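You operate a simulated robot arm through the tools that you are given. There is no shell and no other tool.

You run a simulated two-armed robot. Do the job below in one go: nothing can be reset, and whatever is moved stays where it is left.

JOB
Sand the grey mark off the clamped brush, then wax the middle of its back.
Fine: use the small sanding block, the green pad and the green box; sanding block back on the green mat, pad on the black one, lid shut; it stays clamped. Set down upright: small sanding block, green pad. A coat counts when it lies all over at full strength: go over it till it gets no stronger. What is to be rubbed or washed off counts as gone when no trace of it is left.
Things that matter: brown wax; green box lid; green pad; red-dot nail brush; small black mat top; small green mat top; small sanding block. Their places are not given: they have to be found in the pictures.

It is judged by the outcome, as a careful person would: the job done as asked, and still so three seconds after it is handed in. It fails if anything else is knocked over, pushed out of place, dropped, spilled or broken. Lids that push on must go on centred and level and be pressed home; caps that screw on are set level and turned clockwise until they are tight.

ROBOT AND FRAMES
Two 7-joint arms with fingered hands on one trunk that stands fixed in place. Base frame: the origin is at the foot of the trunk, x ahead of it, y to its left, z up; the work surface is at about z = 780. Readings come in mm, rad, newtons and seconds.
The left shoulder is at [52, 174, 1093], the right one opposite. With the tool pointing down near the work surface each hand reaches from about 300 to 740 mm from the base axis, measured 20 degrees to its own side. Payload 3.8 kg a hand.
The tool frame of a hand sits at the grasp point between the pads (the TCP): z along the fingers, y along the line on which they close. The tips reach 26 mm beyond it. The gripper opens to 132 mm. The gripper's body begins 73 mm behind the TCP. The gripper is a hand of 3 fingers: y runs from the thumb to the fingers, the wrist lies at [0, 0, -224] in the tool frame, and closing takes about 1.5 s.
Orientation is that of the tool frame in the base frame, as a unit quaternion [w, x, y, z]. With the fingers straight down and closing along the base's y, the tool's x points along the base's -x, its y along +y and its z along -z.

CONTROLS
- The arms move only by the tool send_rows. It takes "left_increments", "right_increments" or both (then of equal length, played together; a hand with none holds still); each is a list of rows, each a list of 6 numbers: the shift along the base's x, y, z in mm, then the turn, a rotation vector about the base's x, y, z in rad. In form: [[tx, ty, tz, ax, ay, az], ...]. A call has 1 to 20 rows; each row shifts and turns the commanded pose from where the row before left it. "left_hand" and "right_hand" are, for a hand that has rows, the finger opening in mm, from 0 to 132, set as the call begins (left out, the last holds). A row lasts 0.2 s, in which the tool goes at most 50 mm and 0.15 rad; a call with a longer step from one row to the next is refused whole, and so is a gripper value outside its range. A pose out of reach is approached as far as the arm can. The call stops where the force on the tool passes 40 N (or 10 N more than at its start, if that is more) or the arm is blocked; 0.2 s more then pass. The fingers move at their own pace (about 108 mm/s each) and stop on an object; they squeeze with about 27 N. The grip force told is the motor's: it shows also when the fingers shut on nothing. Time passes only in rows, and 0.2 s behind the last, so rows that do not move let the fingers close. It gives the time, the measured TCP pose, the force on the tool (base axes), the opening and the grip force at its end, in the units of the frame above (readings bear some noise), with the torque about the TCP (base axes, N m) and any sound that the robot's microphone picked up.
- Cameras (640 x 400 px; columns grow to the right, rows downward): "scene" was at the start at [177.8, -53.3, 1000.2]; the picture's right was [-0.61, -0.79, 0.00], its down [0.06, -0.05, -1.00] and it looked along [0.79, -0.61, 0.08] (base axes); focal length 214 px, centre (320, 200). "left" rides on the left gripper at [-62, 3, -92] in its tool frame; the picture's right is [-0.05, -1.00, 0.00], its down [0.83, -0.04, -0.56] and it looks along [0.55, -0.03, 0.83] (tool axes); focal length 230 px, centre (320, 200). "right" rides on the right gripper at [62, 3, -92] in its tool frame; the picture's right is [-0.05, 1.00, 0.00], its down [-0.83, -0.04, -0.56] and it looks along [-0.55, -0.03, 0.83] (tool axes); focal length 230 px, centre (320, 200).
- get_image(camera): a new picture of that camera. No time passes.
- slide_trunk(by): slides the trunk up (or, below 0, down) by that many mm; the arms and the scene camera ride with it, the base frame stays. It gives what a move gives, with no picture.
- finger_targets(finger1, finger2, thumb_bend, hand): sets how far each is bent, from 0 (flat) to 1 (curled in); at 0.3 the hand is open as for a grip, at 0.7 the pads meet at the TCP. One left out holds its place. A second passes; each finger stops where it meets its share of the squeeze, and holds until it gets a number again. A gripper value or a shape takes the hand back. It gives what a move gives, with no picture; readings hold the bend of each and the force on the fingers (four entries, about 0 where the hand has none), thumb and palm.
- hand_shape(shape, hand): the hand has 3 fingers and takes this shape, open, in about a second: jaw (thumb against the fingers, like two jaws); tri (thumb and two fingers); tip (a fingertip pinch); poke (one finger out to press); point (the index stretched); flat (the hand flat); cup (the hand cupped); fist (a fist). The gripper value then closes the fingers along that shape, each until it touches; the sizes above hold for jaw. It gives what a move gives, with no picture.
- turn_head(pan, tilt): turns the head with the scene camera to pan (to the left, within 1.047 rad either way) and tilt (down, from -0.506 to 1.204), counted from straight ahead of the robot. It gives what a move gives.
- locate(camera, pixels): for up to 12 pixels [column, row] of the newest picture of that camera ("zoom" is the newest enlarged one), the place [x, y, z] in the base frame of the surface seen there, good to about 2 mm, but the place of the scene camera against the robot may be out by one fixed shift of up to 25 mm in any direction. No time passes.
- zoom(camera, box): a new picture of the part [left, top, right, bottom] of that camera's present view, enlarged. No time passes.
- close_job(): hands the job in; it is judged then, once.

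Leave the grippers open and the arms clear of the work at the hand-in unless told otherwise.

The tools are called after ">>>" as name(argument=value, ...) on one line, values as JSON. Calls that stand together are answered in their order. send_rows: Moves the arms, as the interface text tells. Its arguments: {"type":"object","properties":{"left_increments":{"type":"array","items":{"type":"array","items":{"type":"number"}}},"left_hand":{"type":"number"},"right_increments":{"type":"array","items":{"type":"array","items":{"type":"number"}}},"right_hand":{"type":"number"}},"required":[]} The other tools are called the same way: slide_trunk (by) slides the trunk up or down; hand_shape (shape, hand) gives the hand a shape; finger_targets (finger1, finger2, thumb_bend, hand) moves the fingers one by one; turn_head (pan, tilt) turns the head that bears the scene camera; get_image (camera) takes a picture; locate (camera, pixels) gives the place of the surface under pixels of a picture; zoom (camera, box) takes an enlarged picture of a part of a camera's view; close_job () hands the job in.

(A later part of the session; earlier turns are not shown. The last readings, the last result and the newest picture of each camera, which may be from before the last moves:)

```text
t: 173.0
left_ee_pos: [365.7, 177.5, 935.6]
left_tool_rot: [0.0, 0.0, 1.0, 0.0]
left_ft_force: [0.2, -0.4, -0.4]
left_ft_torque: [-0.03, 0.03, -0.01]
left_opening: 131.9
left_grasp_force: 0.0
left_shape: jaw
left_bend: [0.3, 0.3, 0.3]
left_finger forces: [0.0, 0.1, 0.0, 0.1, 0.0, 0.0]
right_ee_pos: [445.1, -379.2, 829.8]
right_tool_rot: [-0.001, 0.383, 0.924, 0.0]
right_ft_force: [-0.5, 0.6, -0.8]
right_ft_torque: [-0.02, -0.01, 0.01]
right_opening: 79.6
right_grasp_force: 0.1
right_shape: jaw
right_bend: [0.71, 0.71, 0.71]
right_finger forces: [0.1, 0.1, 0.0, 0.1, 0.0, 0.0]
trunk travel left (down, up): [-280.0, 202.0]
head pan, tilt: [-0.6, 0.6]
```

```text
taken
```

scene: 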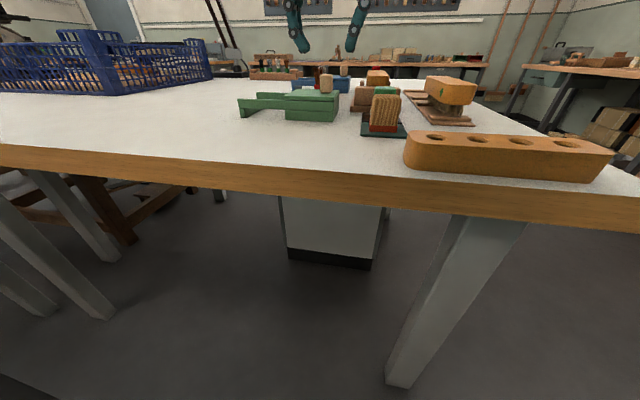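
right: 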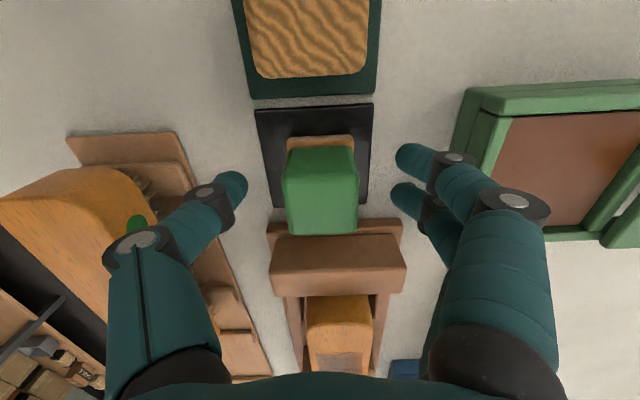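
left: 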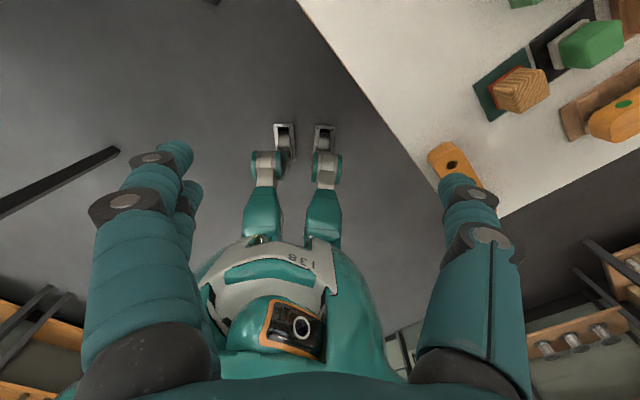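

The pad stands on the black mat. I rise with the hand open and go over the brush for a close look at the coat.

>>> send_rows(right_increments=[[0, 0, 20, 0, 0, 0], [0, 0, 40, 0, 0, 0], [0, 0, 40, 0, 0, 0], [30, -28, 0, 0, 0, 0], [35, -30, 0, 0, 0, 0], [35, -33, -10, 0, 0, 0], [5, -5, -15, 0, 0, 0], [0, 0, 0, 0, 0, 0]], right_hand=132)

>>> get_image(camera="right")

>>> zoom(camera="right", box=[285, 120, 365, 260])

```text
t: 174.8
left_ee_pos: [366.6, 178.2, 935.0]
left_tool_rot: [0.0, 0.0, 1.0, 0.0]
left_ft_force: [-0.5, -0.2, -0.3]
left_ft_torque: [-0.03, 0.0, 0.01]
left_opening: 132.2
left_grasp_force: 0.0
left_shape: jaw
left_bend: [0.3, 0.3, 0.3]
left_finger forces: [0.0, 0.0, 0.0, 0.0, 0.1, 0.0]
right_ee_pos: [550.8, -475.1, 904.9]
right_tool_rot: [0.001, 0.383, 0.924, 0.001]
right_ft_force: [0.5, 0.4, -0.2]
right_ft_torque: [0.01, 0.0, -0.02]
right_opening: 131.7
right_grasp_force: 0.0
right_shape: jaw
right_bend: [0.3, 0.3, 0.3]
right_finger forces: [0.0, 0.1, 0.1, 0.1, 0.1, 0.0]
trunk travel left (down, up): [-280.0, 202.0]
head pan, tilt: [-0.6, 0.6]
```

```text
taken
```

right: 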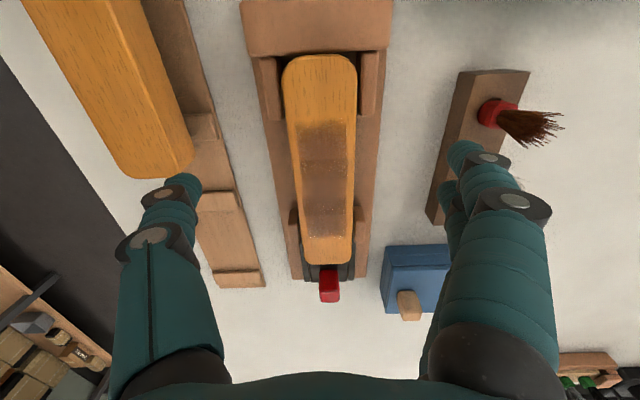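

```text
2.86 times, centred on (325, 190) of right
```

zoom: 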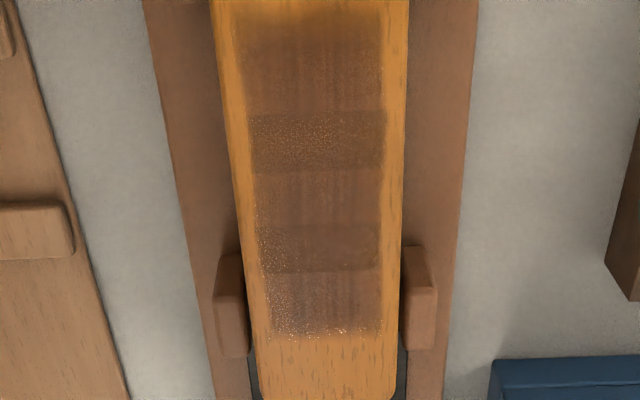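

From closer up the coat is an even brown over the whole patch, with fine specks. I zoom in further on its near and far halves.

>>> zoom(camera="right", box=[295, 115, 360, 180])

>>> zoom(camera="right", box=[295, 175, 360, 245])

```text
6.15 times, centred on (328, 148) of right
```

zoom: 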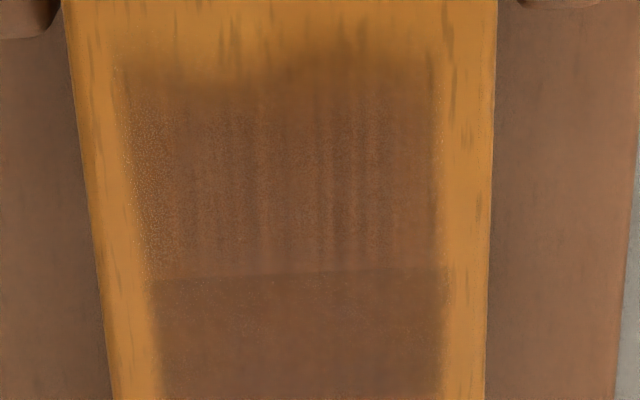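

```text
5.71 times, centred on (328, 210) of right
```

zoom: 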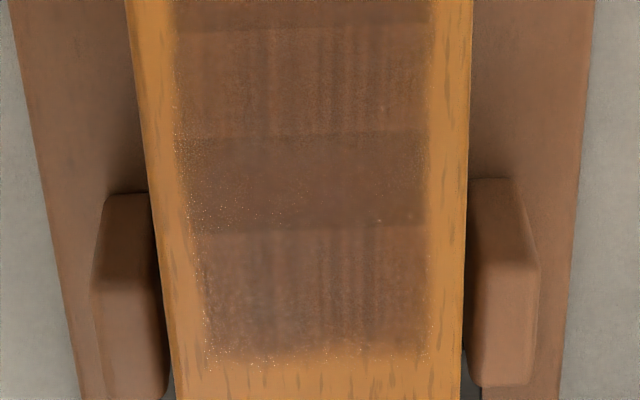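

The coat is even, but my strokes only just reached the far edge of the patch (a≈807). Before deciding on another round I test in the air whether the hand reaches a≈795.

>>> send_rows(right_increments=[[10, -10, 0, 0, 0, 0], [10, -10, 0, 0, 0, 0], [10, -10, 0, 0, 0, 0], [8, -8, 0, 0, 0, 0], [6, -6, 0, 0, 0, 0], [5, -5, 0, 0, 0, 0], [0, 0, 0, 0, 0, 0]])

>>> get_image(camera="right")

>>> zoom(camera="right", box=[270, 20, 370, 200])

```text
t: 176.4
left_ee_pos: [366.1, 176.9, 935.4]
left_tool_rot: [0.0, 0.0, 1.0, 0.0]
left_ft_force: [0.6, 0.4, 0.3]
left_ft_torque: [0.02, 0.03, 0.01]
left_opening: 131.9
left_grasp_force: 0.1
left_shape: jaw
left_bend: [0.3, 0.3, 0.3]
left_finger forces: [0.1, 0.0, 0.1, 0.1, 0.0, 0.0]
right_ee_pos: [600.4, -514.6, 906.2]
right_tool_rot: [0.004, 0.371, 0.928, -0.004]
right_ft_force: [0.7, -0.1, 0.2]
right_ft_torque: [0.0, -0.03, 0.0]
right_opening: 131.6
right_grasp_force: 0.1
right_shape: jaw
right_bend: [0.3, 0.3, 0.3]
right_finger forces: [0.0, 0.0, 0.0, 0.0, 0.0, 0.0]
right hand out of reach, approached as far as the arm can: row 6
trunk travel left (down, up): [-280.0, 202.0]
head pan, tilt: [-0.6, 0.6]
```

```text
taken
```

right: 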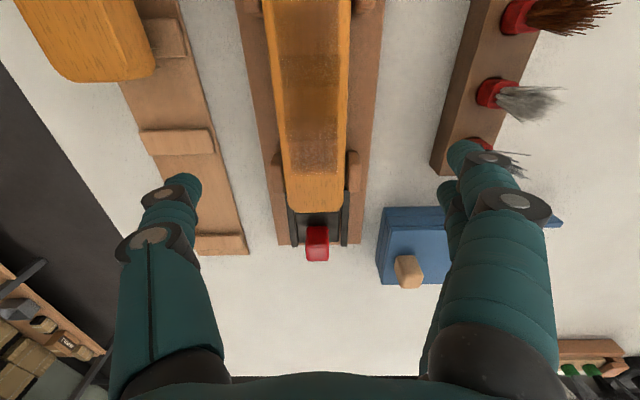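

```text
2.22 times, centred on (320, 110) of right
```

zoom: 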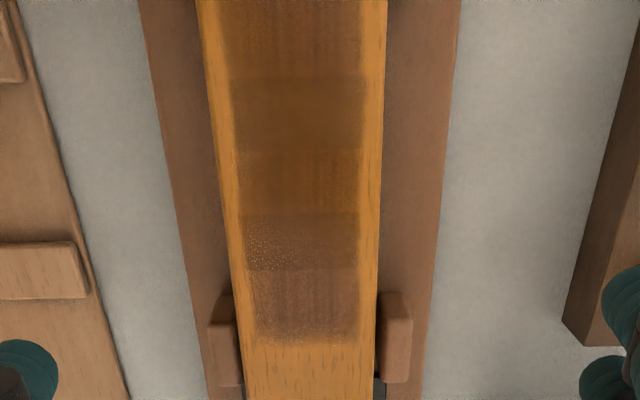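

The limit is about a≈789 here. To be certain of the far edge I will do one more round with the trunk lower, which reaches further. First I raise both arms and bring the right hand back above the pad.

>>> send_rows(left_increments=[[0, 0, 15, 0, 0, 0], [0, 0, 15, 0, 0, 0], [0, 0, 15, 0, 0, 0], [0, 0, 15, 0, 0, 0], [0, 0, 0, 0, 0, 0], [0, 0, 0, 0, 0, 0], [0, 0, 0, 0, 0, 0]], right_increments=[[-15, 12, 15, 0, 0, 0], [-25, 22, 20, 0, 0, 0], [-30, 27, 20, 0, 0, 0], [-30, 27, 15, 0, 0, 0], [-30, 27, 10, 0, 0, 0], [-25, 20, 0, 0, 0, 0], [0, 0, 0, 0, 0, 0]], right_hand=80)

>>> slide_trunk(by=-60)

>>> get_image(camera="right")

```text
t: 178.0
left_ee_pos: [367.7, 177.6, 995.6]
left_tool_rot: [0.0, 0.0, 1.0, 0.0]
left_ft_force: [0.9, -0.2, 0.9]
left_ft_torque: [-0.02, -0.03, 0.01]
left_opening: 131.6
left_grasp_force: 0.0
left_shape: jaw
left_bend: [0.3, 0.3, 0.3]
left_finger forces: [0.0, 0.0, 0.1, 0.1, 0.1, 0.0]
right_ee_pos: [443.1, -389.3, 982.6]
right_tool_rot: [0.0, 0.383, 0.924, 0.001]
right_ft_force: [-1.1, -0.7, -0.5]
right_ft_torque: [0.04, 0.0, 0.01]
right_opening: 80.5
right_grasp_force: 0.1
right_shape: jaw
right_bend: [0.71, 0.71, 0.71]
right_finger forces: [0.0, 0.0, 0.1, 0.1, 0.0, 0.1]
trunk travel left (down, up): [-280.0, 202.0]
head pan, tilt: [-0.6, 0.6]
```

```text
t: 179.0
left_ee_pos: [366.0, 177.3, 935.1]
left_tool_rot: [0.0, 0.0, 1.0, 0.001]
left_ft_force: [0.0, -0.6, 0.4]
left_ft_torque: [-0.02, 0.01, -0.01]
left_opening: 131.9
left_grasp_force: 0.1
left_shape: jaw
left_bend: [0.3, 0.3, 0.3]
left_finger forces: [0.1, 0.1, 0.0, 0.0, 0.0, 0.0]
right_ee_pos: [443.1, -389.8, 925.1]
right_tool_rot: [0.001, 0.383, 0.924, -0.001]
right_ft_force: [0.6, 0.3, 0.0]
right_ft_torque: [-0.01, 0.01, -0.04]
right_opening: 80.5
right_grasp_force: 0.1
right_shape: jaw
right_bend: [0.71, 0.71, 0.71]
right_finger forces: [0.1, 0.1, 0.1, 0.0, 0.0, 0.0]
trunk travel left (down, up): [-220.0, 262.0]
head pan, tilt: [-0.6, 0.6]
```

```text
taken
```

right: 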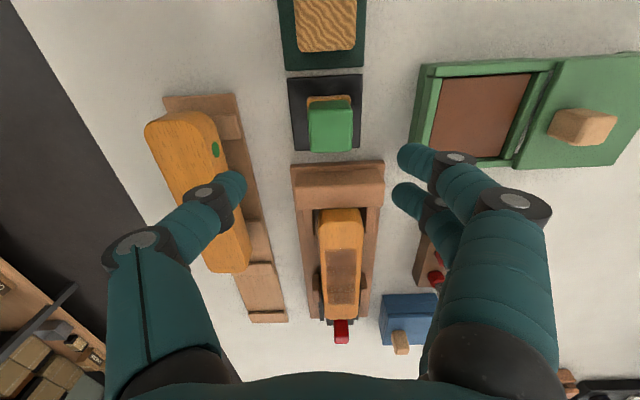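

The coat reads as a solid brown patch from here. I locate the pad's present place before taking it again.

>>> locate(camera="right", pixels=[[331, 125], [311, 118], [350, 116], [331, 148], [312, 140], [350, 140], [330, 98], [310, 100], [350, 98], [330, 110], [292, 80], [362, 78]])

>>> zoom(camera="right", box=[280, 65, 380, 165])

```text
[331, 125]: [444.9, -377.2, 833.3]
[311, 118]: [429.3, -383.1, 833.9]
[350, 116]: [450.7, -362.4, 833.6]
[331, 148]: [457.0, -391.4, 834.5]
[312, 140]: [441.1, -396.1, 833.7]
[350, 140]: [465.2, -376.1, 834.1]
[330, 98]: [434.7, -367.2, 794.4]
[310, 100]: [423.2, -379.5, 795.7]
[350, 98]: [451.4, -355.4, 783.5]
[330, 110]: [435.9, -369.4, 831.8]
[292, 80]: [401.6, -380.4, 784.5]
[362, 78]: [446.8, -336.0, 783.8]
```

```text
4.00 times, centred on (330, 115) of right
```

zoom: 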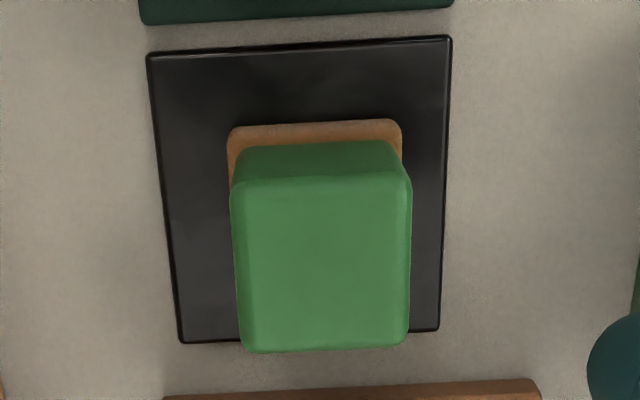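

The pad stands upright at a≈585, b≈47, i.e. (446.5,-380). I descend on it again.

>>> send_rows(right_increments=[[1.7, 5, -15, 0, 0, 0], [1.7, 4.7, -20, 0, 0, 0], [0, 0, -25, 0, 0, 0], [0, 0, -20, 0, 0, 0], [0, 0, -10, 0, 0, 0], [0, 0, 0, 0, 0, 0]])

>>> get_image(camera="right")

```text
t: 180.4
left_ee_pos: [366.9, 177.9, 935.3]
left_tool_rot: [0.0, 0.0, 1.0, -0.001]
left_ft_force: [-0.2, -0.5, 0.4]
left_ft_torque: [0.0, 0.01, -0.01]
left_opening: 132.1
left_grasp_force: 0.0
left_shape: jaw
left_bend: [0.3, 0.3, 0.3]
left_finger forces: [0.0, 0.1, 0.0, 0.0, 0.0, 0.0]
right_ee_pos: [448.5, -379.7, 835.2]
right_tool_rot: [-0.001, 0.384, 0.923, 0.0]
right_ft_force: [-0.6, 0.1, 0.1]
right_ft_torque: [0.01, -0.02, 0.0]
right_opening: 80.4
right_grasp_force: 0.1
right_shape: jaw
right_bend: [0.71, 0.71, 0.71]
right_finger forces: [0.1, 0.0, 0.1, 0.0, 0.1, 0.0]
trunk travel left (down, up): [-220.0, 262.0]
head pan, tilt: [-0.6, 0.6]
```

```text
taken
```

right: 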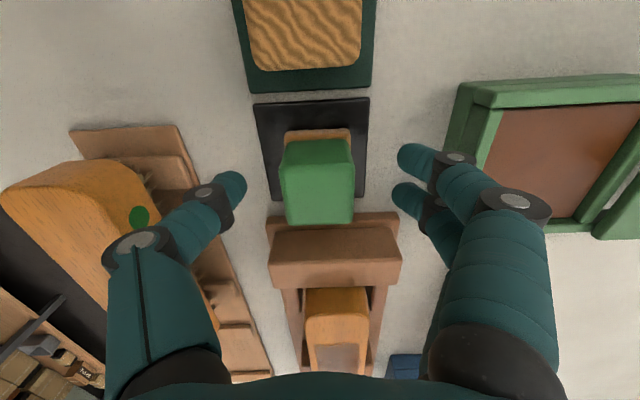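

Centred again. I close on the handle and lift.

>>> send_rows(right_increments=[[0, 0, 0, 0, 0, 0], [0, 0, 0, 0, 0, 0], [0, 0, 0, 0, 0, 0], [0, 0, 0, 0, 0, 0], [0, 0, 0, 0, 0, 0], [0, 0, 0, 0, 0, 0], [0, 0, 0, 0, 0, 0], [0, 0, 0, 0, 0, 0]], right_hand=0)

>>> send_rows(right_increments=[[0, 0, 10, 0, 0, 0], [0, 0, 25, 0, 0, 0], [0, 0, 30, 0, 0, 0], [0, 0, 15, 0, 0, 0], [22, 19, 0, 0, 0, 0], [21, 19, 0, 0, 0, 0], [21, 19, 0, 0, 0, 0], [21, 19, 0, 0, 0, 0], [0, 0, -20, 0, 0, 0], [0, 0, -20, 0, 0, 0], [0, 0, -11, 0, 0, 0], [0, 0, -2, 0, 0, 0], [0, 0, 0, 0, 0, 0]])

>>> get_image(camera="right")

```text
t: 182.2
left_ee_pos: [366.6, 177.6, 934.5]
left_tool_rot: [0.0, 0.0, 1.0, 0.0]
left_ft_force: [-0.1, 0.5, 0.2]
left_ft_torque: [-0.01, 0.02, 0.03]
left_opening: 132.0
left_grasp_force: 0.0
left_shape: jaw
left_bend: [0.3, 0.3, 0.3]
left_finger forces: [0.1, 0.0, 0.0, 0.1, 0.0, 0.0]
right_ee_pos: [448.0, -378.7, 835.0]
right_tool_rot: [0.0, 0.383, 0.924, 0.001]
right_ft_force: [0.2, -1.0, -0.5]
right_ft_torque: [0.04, 0.01, -0.01]
right_opening: 30.2
right_grasp_force: 27.3
right_shape: jaw
right_bend: [0.73, 0.73, 0.7]
right_finger forces: [12.3, 12.2, 0.0, 0.0, 24.4, 0.0]
trunk travel left (down, up): [-220.0, 262.0]
head pan, tilt: [-0.6, 0.6]
```

```text
t: 185.0
left_ee_pos: [366.9, 176.6, 935.4]
left_tool_rot: [0.001, 0.0, 1.0, 0.0]
left_ft_force: [0.2, 0.3, 1.1]
left_ft_torque: [0.03, -0.01, -0.04]
left_opening: 131.8
left_grasp_force: 0.1
left_shape: jaw
left_bend: [0.3, 0.3, 0.3]
left_finger forces: [0.1, 0.0, 0.0, 0.1, 0.0, 0.1]
right_ee_pos: [532.8, -304.2, 860.8]
right_tool_rot: [0.0, 0.383, 0.924, 0.0]
right_ft_force: [0.2, -0.9, 0.0]
right_ft_torque: [0.03, -0.02, -0.01]
right_opening: 30.3
right_grasp_force: 26.3
right_shape: jaw
right_bend: [0.73, 0.73, 0.7]
right_finger forces: [12.3, 12.2, 0.0, 0.1, 24.4, 0.0]
trunk travel left (down, up): [-220.0, 262.0]
head pan, tilt: [-0.6, 0.6]
```

```text
taken
```

right: 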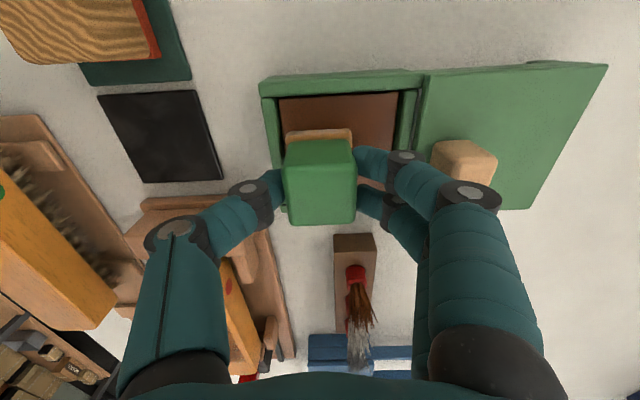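

The pad is in the box just above the wax. I touch down, rub gently and lift out.

>>> send_rows(right_increments=[[0, 0, -1, 0, 0, 0], [0, 0, -1, 0, 0, 0], [0, 0, -0.5, 0, 0, 0], [5, -5, 0, 0, 0, 0], [3, -3, 0, 0, 0, 0], [-5, 5, 0, 0, 0, 0], [-5, 5, 0, 0, 0, 0], [-5, 5, 0, 0, 0, 0], [5, -5, 0, 0, 0, 0], [5, -5, 0, 0, 0, 0], [4, -4, 0, 0, 0, 0], [-4, 4, 0, 0, 0, 0], [-3, 3, 0, 0, 0, 0]])

>>> send_rows(right_increments=[[0, 0, 15, 0, 0, 0], [0, 0, 25, 0, 0, 0], [0, 0, 33, 0, 0, 0], [0, -30, 0, 0, 0, 0], [0, -35, 0, 0, 0, 0], [3, -35, 0, 0, 0, 0], [3, -36, 0, 0, 0, 0], [3, -35, 0, 0, 0, 0], [0, 0, -15, 0, 0, 0], [0, 0, -13, 0, 0, 0], [0, 0, -3, 0, 0, 0], [0, 0, 0, 0, 0, 0]])

```text
t: 187.8
left_ee_pos: [366.3, 177.2, 934.9]
left_tool_rot: [0.0, -0.001, 1.0, 0.001]
left_ft_force: [0.5, 0.8, 0.8]
left_ft_torque: [0.02, 0.02, -0.04]
left_opening: 132.0
left_grasp_force: 0.1
left_shape: jaw
left_bend: [0.3, 0.3, 0.3]
left_finger forces: [0.0, 0.0, 0.0, 0.0, 0.1, 0.0]
right_ee_pos: [533.0, -303.4, 859.2]
right_tool_rot: [0.001, 0.383, 0.924, 0.0]
right_ft_force: [0.5, -1.9, 5.1]
right_ft_torque: [0.0, -0.06, -0.03]
right_opening: 30.6
right_grasp_force: 26.6
right_shape: jaw
right_bend: [0.73, 0.73, 0.7]
right_finger forces: [12.7, 12.8, 0.0, 0.0, 25.6, 0.1]
trunk travel left (down, up): [-220.0, 262.0]
head pan, tilt: [-0.6, 0.6]
```

```text
t: 190.4
left_ee_pos: [366.4, 177.1, 935.6]
left_tool_rot: [0.0, 0.0, 1.0, 0.0]
left_ft_force: [0.1, 1.2, 0.0]
left_ft_torque: [0.0, 0.01, 0.0]
left_opening: 131.8
left_grasp_force: 0.2
left_shape: jaw
left_bend: [0.3, 0.3, 0.3]
left_finger forces: [0.0, 0.0, 0.0, 0.0, 0.0, 0.0]
right_ee_pos: [541.8, -475.2, 901.0]
right_tool_rot: [0.0, 0.383, 0.924, 0.001]
right_ft_force: [1.3, -0.1, -0.7]
right_ft_torque: [-0.02, -0.01, 0.01]
right_opening: 30.4
right_grasp_force: 27.0
right_shape: jaw
right_bend: [0.73, 0.73, 0.7]
right_finger forces: [12.4, 12.4, 0.0, 0.0, 24.7, 0.0]
trunk travel left (down, up): [-220.0, 262.0]
head pan, tilt: [-0.6, 0.6]
```

Above the near end at z=901. I first sweep out in the air at this height to see how far the hand reaches now.

>>> send_rows(right_increments=[[9, -9, 0, 0, 0, 0], [9, -9, 0, 0, 0, 0], [9, -9, 0, 0, 0, 0], [9, -9, 0, 0, 0, 0], [9, -9, 0, 0, 0, 0], [4, -4, 0, 0, 0, 0], [3, -3, 0, 0, 0, 0], [0, 0, 0, 0, 0, 0]])

>>> get_image(camera="right")

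```text
t: 192.2
left_ee_pos: [367.0, 178.4, 935.5]
left_tool_rot: [0.0, 0.0, 1.0, -0.001]
left_ft_force: [0.5, -0.4, 0.5]
left_ft_torque: [0.02, 0.01, -0.01]
left_opening: 131.7
left_grasp_force: 0.2
left_shape: jaw
left_bend: [0.3, 0.3, 0.3]
left_finger forces: [0.0, 0.1, 0.1, 0.1, 0.0, 0.0]
right_ee_pos: [594.8, -519.3, 903.2]
right_tool_rot: [0.004, 0.374, 0.927, -0.005]
right_ft_force: [0.6, -0.6, -0.4]
right_ft_torque: [0.03, -0.01, 0.03]
right_opening: 30.1
right_grasp_force: 27.0
right_shape: jaw
right_bend: [0.73, 0.73, 0.7]
right_finger forces: [12.1, 12.2, 0.0, 0.0, 24.3, 0.0]
right hand out of reach, approached as far as the arm can: row 7
trunk travel left (down, up): [-220.0, 262.0]
head pan, tilt: [-0.6, 0.6]
```

```text
taken
```

right: 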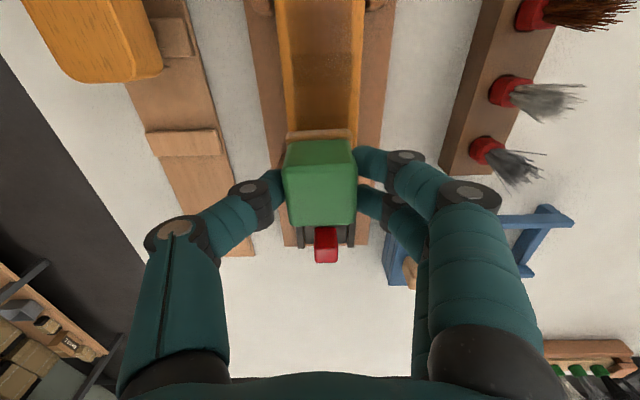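

The reach limit is again about a≈788, which brings the felt's edge to about 807, the end of the patch. I level the hand (small turn correction) and lower to contact here at the far end.

>>> send_rows(right_increments=[[-1.5, 1.5, -2, 0.012, 0.004, -0.018], [0, 0, -2, 0, 0, 0], [0, 0, -2, 0, 0, 0], [0, 0, -1, 0, 0, 0], [0, 0, -0.7, 0, 0, 0], [0, 0, 0, 0, 0, 0]])

```text
t: 193.6
left_ee_pos: [366.3, 177.5, 935.3]
left_tool_rot: [0.001, 0.001, 1.0, 0.0]
left_ft_force: [0.4, 0.1, 0.0]
left_ft_torque: [0.02, 0.0, -0.02]
left_opening: 132.3
left_grasp_force: 0.2
left_shape: jaw
left_bend: [0.3, 0.3, 0.3]
left_finger forces: [0.0, 0.0, 0.0, 0.0, 0.0, 0.0]
right_ee_pos: [593.1, -525.3, 894.4]
right_tool_rot: [-0.003, 0.391, 0.92, 0.005]
right_ft_force: [1.5, -3.3, 10.3]
right_ft_torque: [-0.03, -0.06, 0.0]
right_opening: 30.5
right_grasp_force: 26.6
right_shape: jaw
right_bend: [0.73, 0.74, 0.7]
right_finger forces: [12.8, 13.2, 0.0, 0.0, 26.9, 0.0]
trunk travel left (down, up): [-220.0, 262.0]
head pan, tilt: [-0.6, 0.6]
```

10 N at a≈790, b≈48. The correction overdid it, so I undo the small turn, then rub the far end back and forth in lanes b≈48, 54 and 60.

>>> send_rows(right_increments=[[-1, 1, 0, -0.012, -0.004, 0.018], [-4.3, 4.3, 0, 0, 0, 0], [-4.3, 4.3, 0, 0, 0, 0], [-4.3, 4.3, 0, 0, 0, 0], [4.3, -4.3, 0, 0, 0, 0], [4.3, -4.3, 0, 0, 0, 0], [4.3, -4.3, 0, 0, 0, 0], [4.3, 4.3, 0, 0, 0, 0], [-4.3, 4.3, 0, 0, 0, 0], [-4.3, 4.3, 0, 0, 0, 0], [-4.3, 4.3, 0, 0, 0, 0], [4.3, -4.3, 0, 0, 0, 0], [4.3, -4.3, 0, 0, 0, 0], [4.3, -4.3, 0, 0, 0, 0], [4.3, 4.3, 0, 0, 0, 0], [-4.3, 4.3, 0, 0, 0, 0], [-4.3, 4.3, 0, 0, 0, 0], [4.3, -4.3, 0, 0, 0, 0], [4.3, -4.3, 0, 0, 0, 0]])

```text
t: 197.6
left_ee_pos: [367.3, 177.8, 935.7]
left_tool_rot: [0.0, 0.0, 1.0, 0.0]
left_ft_force: [0.0, -0.3, 0.2]
left_ft_torque: [0.03, 0.02, -0.01]
left_opening: 132.0
left_grasp_force: 0.1
left_shape: jaw
left_bend: [0.3, 0.3, 0.3]
left_finger forces: [0.1, 0.0, 0.0, 0.0, 0.0, 0.0]
right_ee_pos: [598.7, -515.0, 894.6]
right_tool_rot: [0.002, 0.382, 0.924, -0.001]
right_ft_force: [0.3, 1.9, 6.7]
right_ft_torque: [0.05, -0.03, 0.0]
right_opening: 30.7
right_grasp_force: 27.0
right_shape: jaw
right_bend: [0.74, 0.74, 0.7]
right_finger forces: [14.3, 14.3, 0.1, 0.0, 26.2, 0.0]
trunk travel left (down, up): [-220.0, 262.0]
head pan, tilt: [-0.6, 0.6]
```

No warning, about 7 N. Now full sweeps: back along b≈59, out along b≈53, back along b≈47.

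>>> send_rows(right_increments=[[-4.3, 4.3, -0.5, 0, 0, 0], [-4.3, 4.3, 0, 0, 0, 0], [-4.3, 4.3, 0, 0, 0, 0], [-4.3, 4.3, 0, 0, 0, 0], [-4.3, 4.3, 0, 0, 0, 0], [-4.3, 4.3, 0, 0, 0, 0], [-4.3, 4.3, 0, 0, 0, 0], [-4.3, 4.3, 0, 0, 0, 0], [-4.3, 4.3, 0, 0, 0, 0], [-4.3, 4.3, 0, 0, 0, 0], [-4.3, 4.3, 0, 0, 0, 0], [-4.3, 4.3, 0, 0, 0, 0]])

>>> send_rows(right_increments=[[-4.3, -4.3, 0, 0, 0, 0], [4.3, -4.3, 0, 0, 0, 0], [4.3, -4.3, 0, 0, 0, 0], [4.3, -4.3, 0, 0, 0, 0], [4.3, -4.3, 0, 0, 0, 0], [4.3, -4.3, 0, 0, 0, 0], [4.3, -4.3, 0, 0, 0, 0], [4.3, -4.3, 0, 0, 0, 0], [4.3, -4.3, 0, 0, 0, 0], [4.3, -4.3, 0, 0, 0, 0], [4.3, -4.3, 0, 0, 0, 0], [4.3, -4.3, 0, 0, 0, 0]])

>>> send_rows(right_increments=[[-4.3, -4.3, 0, 0, 0, 0], [-4.3, 4.3, 0, 0, 0, 0], [-4.3, 4.3, 0, 0, 0, 0], [-4.3, 4.3, 0, 0, 0, 0], [-4.3, 4.3, 0, 0, 0, 0], [-4.3, 4.3, 0, 0, 0, 0], [-4.3, 4.3, 0, 0, 0, 0], [-4.3, 4.3, 0, 0, 0, 0], [-4.3, 4.3, 0, 0, 0, 0], [-4.3, 4.3, 0, 0, 0, 0], [-4.3, 4.3, 0, 0, 0, 0], [-4.3, 4.3, 0, 0, 0, 0]])

```text
t: 200.2
left_ee_pos: [366.1, 176.6, 935.1]
left_tool_rot: [0.0, 0.0, 1.0, 0.0]
left_ft_force: [0.1, 0.2, 0.5]
left_ft_torque: [-0.01, 0.0, -0.02]
left_opening: 131.9
left_grasp_force: 0.0
left_shape: jaw
left_bend: [0.3, 0.3, 0.3]
left_finger forces: [0.0, 0.0, 0.0, 0.1, 0.0, 0.0]
right_ee_pos: [549.7, -463.2, 893.3]
right_tool_rot: [0.001, 0.384, 0.924, 0.001]
right_ft_force: [2.5, -2.8, 11.9]
right_ft_torque: [-0.04, -0.06, -0.03]
right_opening: 30.4
right_grasp_force: 27.0
right_shape: jaw
right_bend: [0.74, 0.74, 0.7]
right_finger forces: [13.9, 13.8, 0.1, 0.0, 27.8, 0.1]
trunk travel left (down, up): [-220.0, 262.0]
head pan, tilt: [-0.6, 0.6]
```

```text
t: 202.8
left_ee_pos: [366.1, 180.2, 935.1]
left_tool_rot: [0.0, 0.0, 1.0, 0.0]
left_ft_force: [-0.2, -0.1, 0.2]
left_ft_torque: [-0.02, 0.0, 0.01]
left_opening: 131.9
left_grasp_force: 0.0
left_shape: jaw
left_bend: [0.3, 0.3, 0.3]
left_finger forces: [0.0, 0.1, 0.1, 0.0, 0.0, 0.1]
right_ee_pos: [592.2, -515.1, 892.7]
right_tool_rot: [0.0, 0.383, 0.924, 0.0]
right_ft_force: [-0.9, 3.5, 7.9]
right_ft_torque: [0.12, 0.0, 0.01]
right_opening: 30.7
right_grasp_force: 27.0
right_shape: jaw
right_bend: [0.74, 0.74, 0.7]
right_finger forces: [14.0, 14.1, 0.0, 0.0, 27.1, 0.1]
trunk travel left (down, up): [-220.0, 262.0]
head pan, tilt: [-0.6, 0.6]
```

```text
t: 205.4
left_ee_pos: [367.0, 177.2, 935.9]
left_tool_rot: [0.0, 0.0, 1.0, 0.0]
left_ft_force: [0.7, -0.5, 0.1]
left_ft_torque: [0.01, 0.01, 0.02]
left_opening: 132.1
left_grasp_force: 0.0
left_shape: jaw
left_bend: [0.3, 0.3, 0.3]
left_finger forces: [0.0, 0.0, 0.0, 0.1, 0.0, 0.0]
right_ee_pos: [538.2, -472.9, 893.0]
right_tool_rot: [0.0, 0.384, 0.923, 0.0]
right_ft_force: [2.2, -3.3, 9.8]
right_ft_torque: [-0.01, -0.11, -0.04]
right_opening: 30.8
right_grasp_force: 26.7
right_shape: jaw
right_bend: [0.74, 0.74, 0.7]
right_finger forces: [14.0, 13.9, 0.1, 0.0, 27.7, 0.0]
trunk travel left (down, up): [-220.0, 262.0]
head pan, tilt: [-0.6, 0.6]
```

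All sweeps done at 8–12 N. I lift and go back to the same viewing place as before to compare.

>>> send_rows(right_increments=[[0, 0, 15, 0, 0, 0], [0, 0, 22, 0, 0, 0], [-25, 30, 0, 0, 0, 0], [-28, 34, 0, 0, 0, 0], [-25, 30, 0, 0, 0, 0], [0, 0, 0, 0, 0, 0]])

>>> get_image(camera="right")

>>> zoom(camera="right", box=[300, 230, 360, 310])

```text
t: 206.8
left_ee_pos: [366.4, 177.8, 934.2]
left_tool_rot: [0.0, 0.0, 1.0, 0.0]
left_ft_force: [-0.1, -0.2, 0.1]
left_ft_torque: [0.02, 0.0, 0.02]
left_opening: 132.2
left_grasp_force: 0.1
left_shape: jaw
left_bend: [0.3, 0.3, 0.3]
left_finger forces: [0.0, 0.0, 0.1, 0.0, 0.0, 0.0]
right_ee_pos: [461.7, -378.5, 930.9]
right_tool_rot: [0.001, 0.383, 0.924, 0.0]
right_ft_force: [0.2, -0.1, 0.1]
right_ft_torque: [0.01, -0.01, -0.01]
right_opening: 30.9
right_grasp_force: 27.0
right_shape: jaw
right_bend: [0.74, 0.74, 0.7]
right_finger forces: [13.0, 13.3, 0.1, 0.1, 26.4, 0.1]
trunk travel left (down, up): [-220.0, 262.0]
head pan, tilt: [-0.6, 0.6]
```

```text
taken
```

right: 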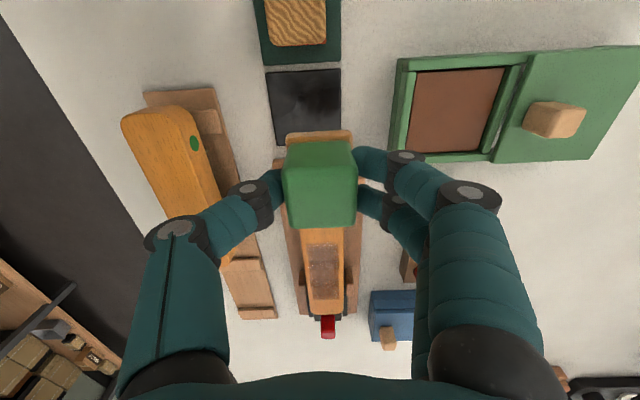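

```text
5.00 times, centred on (330, 270) of right
```

zoom: 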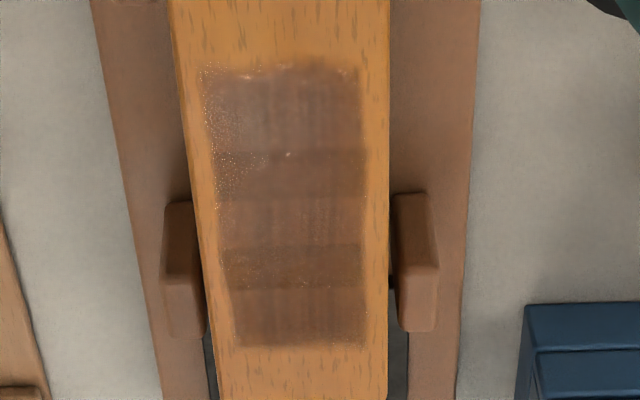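

The coat looks the same as in the last rounds: no stronger, even over the patch. I put the pad back on the black mat.

>>> send_rows(right_increments=[[-8, -0.5, 0, 0, 0, 0], [-8.7, -0.5, -10, 0, 0, 0], [0, 0, -30, 0, 0, 0], [0, 0, -30, 0, 0, 0], [0, 0, -20, 0, 0, 0], [0, 0, -4, 0, 0, 0], [0, 0, -2, 0, 0, 0], [0, 0, 0, 0, 0, 0]])

>>> get_image(camera="right")

```text
t: 208.6
left_ee_pos: [365.9, 177.5, 935.3]
left_tool_rot: [0.0, 0.0, 1.0, 0.0]
left_ft_force: [-0.1, -0.8, -0.8]
left_ft_torque: [0.0, 0.01, -0.03]
left_opening: 131.8
left_grasp_force: 0.2
left_shape: jaw
left_bend: [0.3, 0.3, 0.3]
left_finger forces: [0.0, 0.0, 0.1, 0.0, 0.0, 0.0]
right_ee_pos: [446.0, -380.0, 834.3]
right_tool_rot: [0.0, 0.383, 0.924, 0.0]
right_ft_force: [0.6, -0.1, 0.1]
right_ft_torque: [0.0, -0.01, 0.0]
right_opening: 30.6
right_grasp_force: 27.5
right_shape: jaw
right_bend: [0.74, 0.74, 0.7]
right_finger forces: [13.1, 13.2, 0.1, 0.0, 26.3, 0.0]
trunk travel left (down, up): [-220.0, 262.0]
head pan, tilt: [-0.6, 0.6]
```

```text
taken
```

right: 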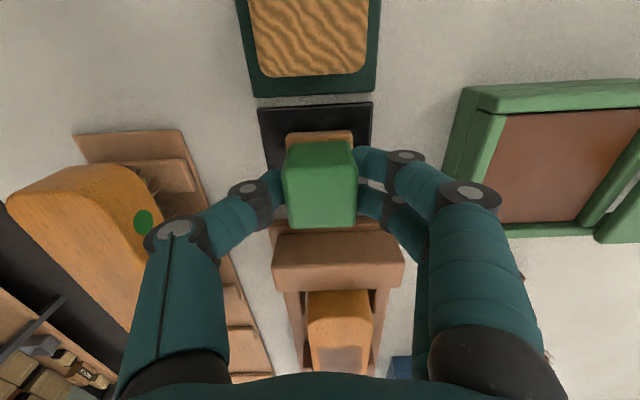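

Nearly down. I lower in small steps to touch.

>>> send_rows(right_increments=[[0, 0, -1, 0, 0, 0], [0, 0, -1, 0, 0, 0], [0, 0, 0, 0, 0, 0]])

```text
t: 209.4
left_ee_pos: [366.3, 178.3, 934.8]
left_tool_rot: [0.0, 0.0, 1.0, 0.0]
left_ft_force: [-0.3, 0.0, 0.7]
left_ft_torque: [-0.02, -0.01, -0.02]
left_opening: 132.1
left_grasp_force: 0.1
left_shape: jaw
left_bend: [0.3, 0.3, 0.3]
left_finger forces: [0.0, 0.0, 0.0, 0.0, 0.0, 0.1]
right_ee_pos: [444.4, -380.3, 832.6]
right_tool_rot: [0.001, 0.382, 0.924, -0.001]
right_ft_force: [0.2, -0.9, 4.8]
right_ft_torque: [0.04, -0.02, 0.03]
right_opening: 30.6
right_grasp_force: 27.2
right_shape: jaw
right_bend: [0.74, 0.74, 0.7]
right_finger forces: [13.1, 13.2, 0.0, 0.1, 27.0, 0.1]
trunk travel left (down, up): [-220.0, 262.0]
head pan, tilt: [-0.6, 0.6]
```

The pad rests on the mat (4.8 N). I open the fingers and then rise.

>>> send_rows(right_increments=[[0, 0, 0.3, 0, 0, 0], [0, 0, 0, 0, 0, 0], [0, 0, 0, 0, 0, 0], [0, 0, 0, 0, 0, 0], [0, 0, 0, 0, 0, 0], [0, 0, 0, 0, 0, 0], [0, 0, 20, 0, 0, 0], [0, 0, 40, 0, 0, 0], [0, 0, 45, 0, 0, 0]], right_hand=80)

>>> get_image(camera="right")

>>> zoom(camera="right", box=[250, 30, 400, 230])

```text
t: 211.4
left_ee_pos: [366.4, 176.9, 934.5]
left_tool_rot: [0.0, 0.0, 1.0, -0.001]
left_ft_force: [0.3, 0.4, -0.7]
left_ft_torque: [-0.01, 0.0, -0.04]
left_opening: 131.8
left_grasp_force: 0.0
left_shape: jaw
left_bend: [0.3, 0.3, 0.3]
left_finger forces: [0.0, 0.0, 0.1, 0.0, 0.0, 0.1]
right_ee_pos: [445.9, -381.0, 937.1]
right_tool_rot: [0.0, 0.383, 0.924, -0.001]
right_ft_force: [0.5, 0.1, 0.4]
right_ft_torque: [0.01, 0.0, 0.02]
right_opening: 79.8
right_grasp_force: 0.1
right_shape: jaw
right_bend: [0.71, 0.71, 0.71]
right_finger forces: [0.0, 0.1, 0.0, 0.1, 0.0, 0.0]
trunk travel left (down, up): [-220.0, 262.0]
head pan, tilt: [-0.6, 0.6]
```

```text
taken
```

right: 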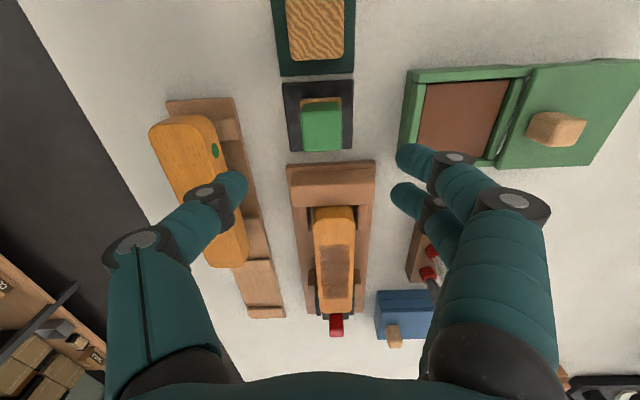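

```text
2.00 times, centred on (325, 130) of right
```

zoom: 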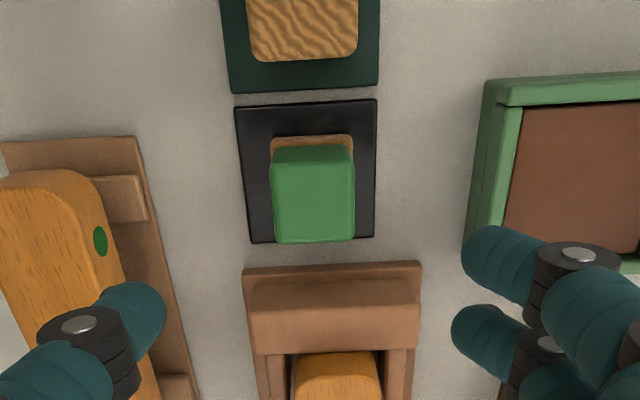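

The pad stands on the black mat. Next I close the box lid: I move above the knob (a≈586, b≈236) with a 60 mm opening, so the two fingers will come down beyond it.

>>> send_rows(right_increments=[[25, 25, 0, 0, 0, 0], [25, 25, 0, 0, 0, 0], [25, 25, 0, 0, 0, 0], [25, 25, 0, 0, 0, 0], [25, 23, -15, 0, 0, 0], [0, 0, -20, 0, 0, 0], [0, 0, 0, 0, 0, 0]], right_hand=60)

>>> get_image(camera="right")

```text
t: 213.0
left_ee_pos: [367.1, 177.4, 935.0]
left_tool_rot: [-0.001, 0.0, 1.0, 0.0]
left_ft_force: [-0.7, -0.1, -0.5]
left_ft_torque: [0.01, -0.02, 0.01]
left_opening: 131.9
left_grasp_force: 0.1
left_shape: jaw
left_bend: [0.3, 0.3, 0.3]
left_finger forces: [0.0, 0.0, 0.1, 0.0, 0.1, 0.0]
right_ee_pos: [570.8, -256.8, 901.7]
right_tool_rot: [0.001, 0.383, 0.924, 0.0]
right_ft_force: [0.5, -0.6, 0.5]
right_ft_torque: [-0.02, 0.04, 0.04]
right_opening: 60.4
right_grasp_force: 0.0
right_shape: jaw
right_bend: [0.73, 0.73, 0.7]
right_finger forces: [0.0, 0.0, 0.0, 0.1, 0.0, 0.1]
trunk travel left (down, up): [-220.0, 262.0]
head pan, tilt: [-0.6, 0.6]
```

```text
taken
```

right: 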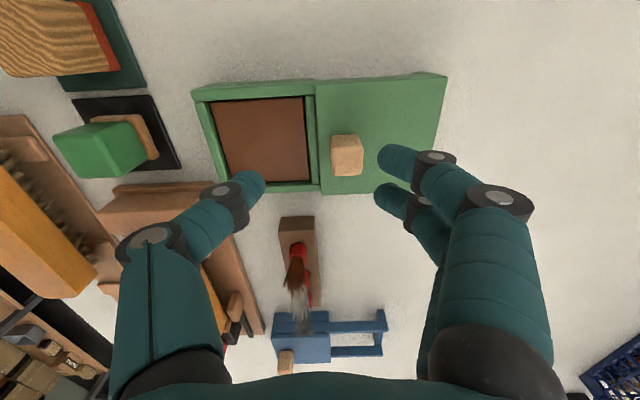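

In reach. I check the knob, lid and box edges before I go down.

>>> locate(camera="right", pixels=[[347, 157], [334, 157], [360, 157], [347, 172], [347, 140], [320, 85], [440, 78], [325, 190], [198, 95], [222, 183], [443, 85], [312, 88]])

```text
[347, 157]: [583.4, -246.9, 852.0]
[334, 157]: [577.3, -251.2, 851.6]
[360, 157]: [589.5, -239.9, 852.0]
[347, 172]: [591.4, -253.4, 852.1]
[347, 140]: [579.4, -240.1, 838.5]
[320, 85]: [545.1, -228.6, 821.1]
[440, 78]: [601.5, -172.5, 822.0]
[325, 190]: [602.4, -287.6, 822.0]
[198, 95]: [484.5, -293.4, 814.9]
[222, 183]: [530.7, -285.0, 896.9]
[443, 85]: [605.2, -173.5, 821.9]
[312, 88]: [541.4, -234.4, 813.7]
```

The knob spans b≈228–248. I widen to 66 mm, shift 2 mm out and lower to z≈853.

>>> send_rows(right_increments=[[2, 1, 0, 0, 0, 0], [0, 0, -15, 0, 0, 0], [0, 0, -15, 0, 0, 0], [0, 0, -12, 0, 0, 0], [0, 0, -6, 0, 0, 0], [0, 0, 0, 0, 0, 0]], right_hand=66)

>>> get_image(camera="right")

>>> zoom(camera="scene", box=[220, 0, 420, 120])

```text
t: 214.4
left_ee_pos: [366.9, 177.9, 935.0]
left_tool_rot: [0.0, 0.0, 1.0, 0.0]
left_ft_force: [0.6, 0.3, -0.4]
left_ft_torque: [0.01, 0.03, 0.02]
left_opening: 132.0
left_grasp_force: 0.0
left_shape: jaw
left_bend: [0.3, 0.3, 0.3]
left_finger forces: [0.1, 0.0, 0.0, 0.1, 0.0, 0.0]
right_ee_pos: [572.4, -256.2, 853.0]
right_tool_rot: [0.0, 0.383, 0.924, 0.001]
right_ft_force: [0.2, -0.1, 0.8]
right_ft_torque: [0.01, -0.02, 0.01]
right_opening: 65.1
right_grasp_force: 0.0
right_shape: jaw
right_bend: [0.73, 0.73, 0.7]
right_finger forces: [0.0, 0.1, 0.1, 0.0, 0.0, 0.0]
trunk travel left (down, up): [-220.0, 262.0]
head pan, tilt: [-0.6, 0.6]
```

```text
taken
```

right: 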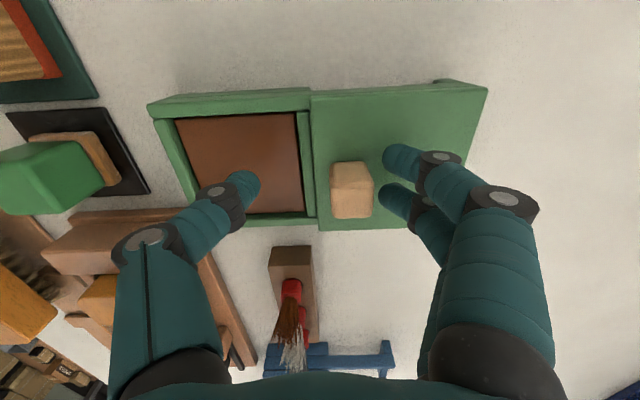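

```text
3.20 times, centred on (320, 60) of scene
```

zoom: 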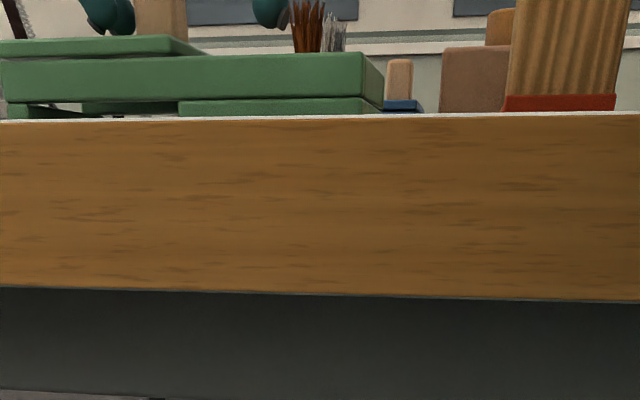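

The fingers are down beyond the knob and clear of the lid. I push towards -b, about 70 mm first.

>>> send_rows(right_increments=[[-4.1, -4.1, 0, 0, 0, 0], [-4.1, -4.1, 0, 0, 0, 0], [-4.1, -4.1, 0, 0, 0, 0], [-4.1, -4.1, 0, 0, 0, 0], [-4.1, -4.1, 0, 0, 0, 0], [-4.1, -4.1, 0, 0, 0, 0], [-4.1, -4.1, 0, 0, 0, 0], [-4.1, -4.1, 0, 0, 0, 0], [-4.1, -4.1, 0, 0, 0, 0], [-4.1, -4.1, 0, 0, 0, 0], [-4.1, -4.1, 0, 0, 0, 0], [-4.1, -4.1, 0, 0, 0, 0]])

>>> get_image(camera="right")

```text
t: 217.0
left_ee_pos: [366.2, 177.4, 935.5]
left_tool_rot: [0.001, 0.0, 1.0, 0.001]
left_ft_force: [-0.8, 0.1, 0.0]
left_ft_torque: [0.03, -0.01, -0.01]
left_opening: 131.7
left_grasp_force: 0.0
left_shape: jaw
left_bend: [0.3, 0.3, 0.3]
left_finger forces: [0.0, 0.1, 0.0, 0.1, 0.0, 0.1]
right_ee_pos: [522.5, -304.8, 853.0]
right_tool_rot: [0.0, 0.384, 0.923, 0.0]
right_ft_force: [1.0, 0.2, 0.7]
right_ft_torque: [-0.03, -0.04, 0.01]
right_opening: 66.3
right_grasp_force: 0.0
right_shape: jaw
right_bend: [0.73, 0.72, 0.7]
right_finger forces: [0.1, 0.6, 0.0, 0.0, 0.0, 0.1]
trunk travel left (down, up): [-220.0, 262.0]
head pan, tilt: [-0.6, 0.6]
```

```text
taken
```

right: 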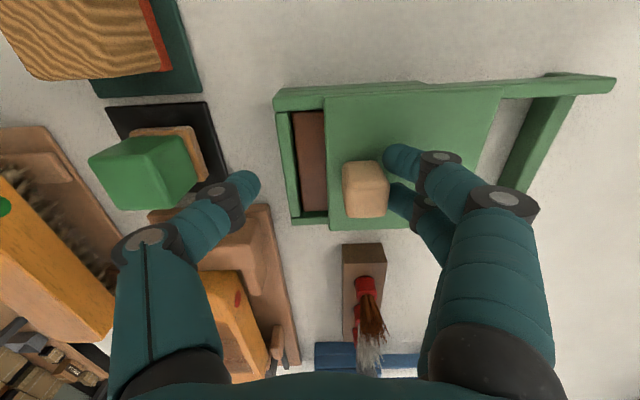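

The lid is almost shut. To keep the thumb well clear of the pad I narrow the opening to 50 mm (which nudges the knob on a little), then check where the knob is.

>>> send_rows(right_increments=[[0, 0, 0, 0, 0, 0], [0, 0, 0, 0, 0, 0], [0, 0, 0, 0, 0, 0]], right_hand=50)

>>> get_image(camera="right")

>>> zoom(camera="right", box=[260, 60, 460, 240])

```text
t: 217.8
left_ee_pos: [365.0, 176.8, 935.1]
left_tool_rot: [0.0, 0.0, 1.0, 0.0]
left_ft_force: [-0.1, 0.2, 0.1]
left_ft_torque: [-0.02, -0.01, 0.0]
left_opening: 131.7
left_grasp_force: 0.0
left_shape: jaw
left_bend: [0.3, 0.3, 0.3]
left_finger forces: [0.1, 0.0, 0.0, 0.0, 0.0, 0.0]
right_ee_pos: [523.2, -304.8, 853.4]
right_tool_rot: [0.0, 0.384, 0.923, 0.0]
right_ft_force: [-0.2, 0.6, 0.3]
right_ft_torque: [0.0, 0.01, 0.02]
right_opening: 50.8
right_grasp_force: 0.0
right_shape: jaw
right_bend: [0.73, 0.73, 0.7]
right_finger forces: [0.1, 0.4, 0.0, 0.0, 0.1, 0.0]
trunk travel left (down, up): [-220.0, 262.0]
head pan, tilt: [-0.6, 0.6]
```

```text
taken
```

right: 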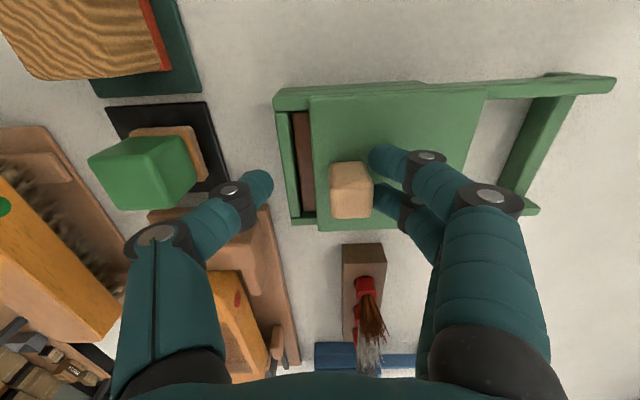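

```text
2.22 times, centred on (360, 150) of right
```

zoom: 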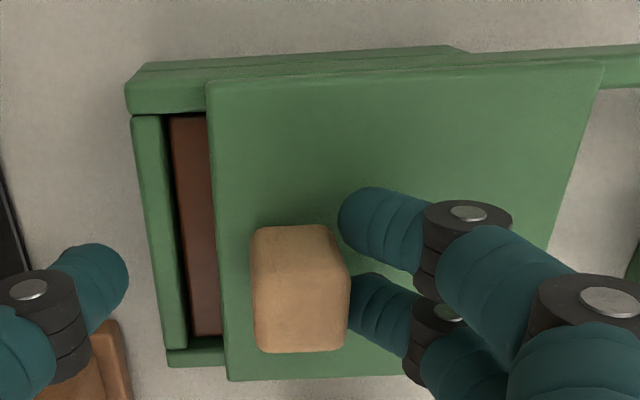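

I locate the knob and lid edges in this zoom.

>>> locate(camera="zoom", pixels=[[297, 300], [258, 300], [340, 300], [297, 345], [297, 240], [215, 95], [232, 370], [140, 125], [172, 345], [135, 75], [595, 75], [212, 230]])

```text
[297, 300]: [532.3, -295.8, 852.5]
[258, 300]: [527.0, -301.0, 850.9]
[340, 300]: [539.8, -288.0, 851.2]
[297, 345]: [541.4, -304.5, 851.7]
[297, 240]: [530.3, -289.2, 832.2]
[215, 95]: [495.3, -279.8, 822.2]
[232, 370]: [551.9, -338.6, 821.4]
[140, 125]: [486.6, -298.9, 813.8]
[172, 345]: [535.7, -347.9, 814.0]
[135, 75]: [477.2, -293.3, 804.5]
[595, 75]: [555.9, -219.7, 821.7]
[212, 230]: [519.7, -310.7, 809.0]
```

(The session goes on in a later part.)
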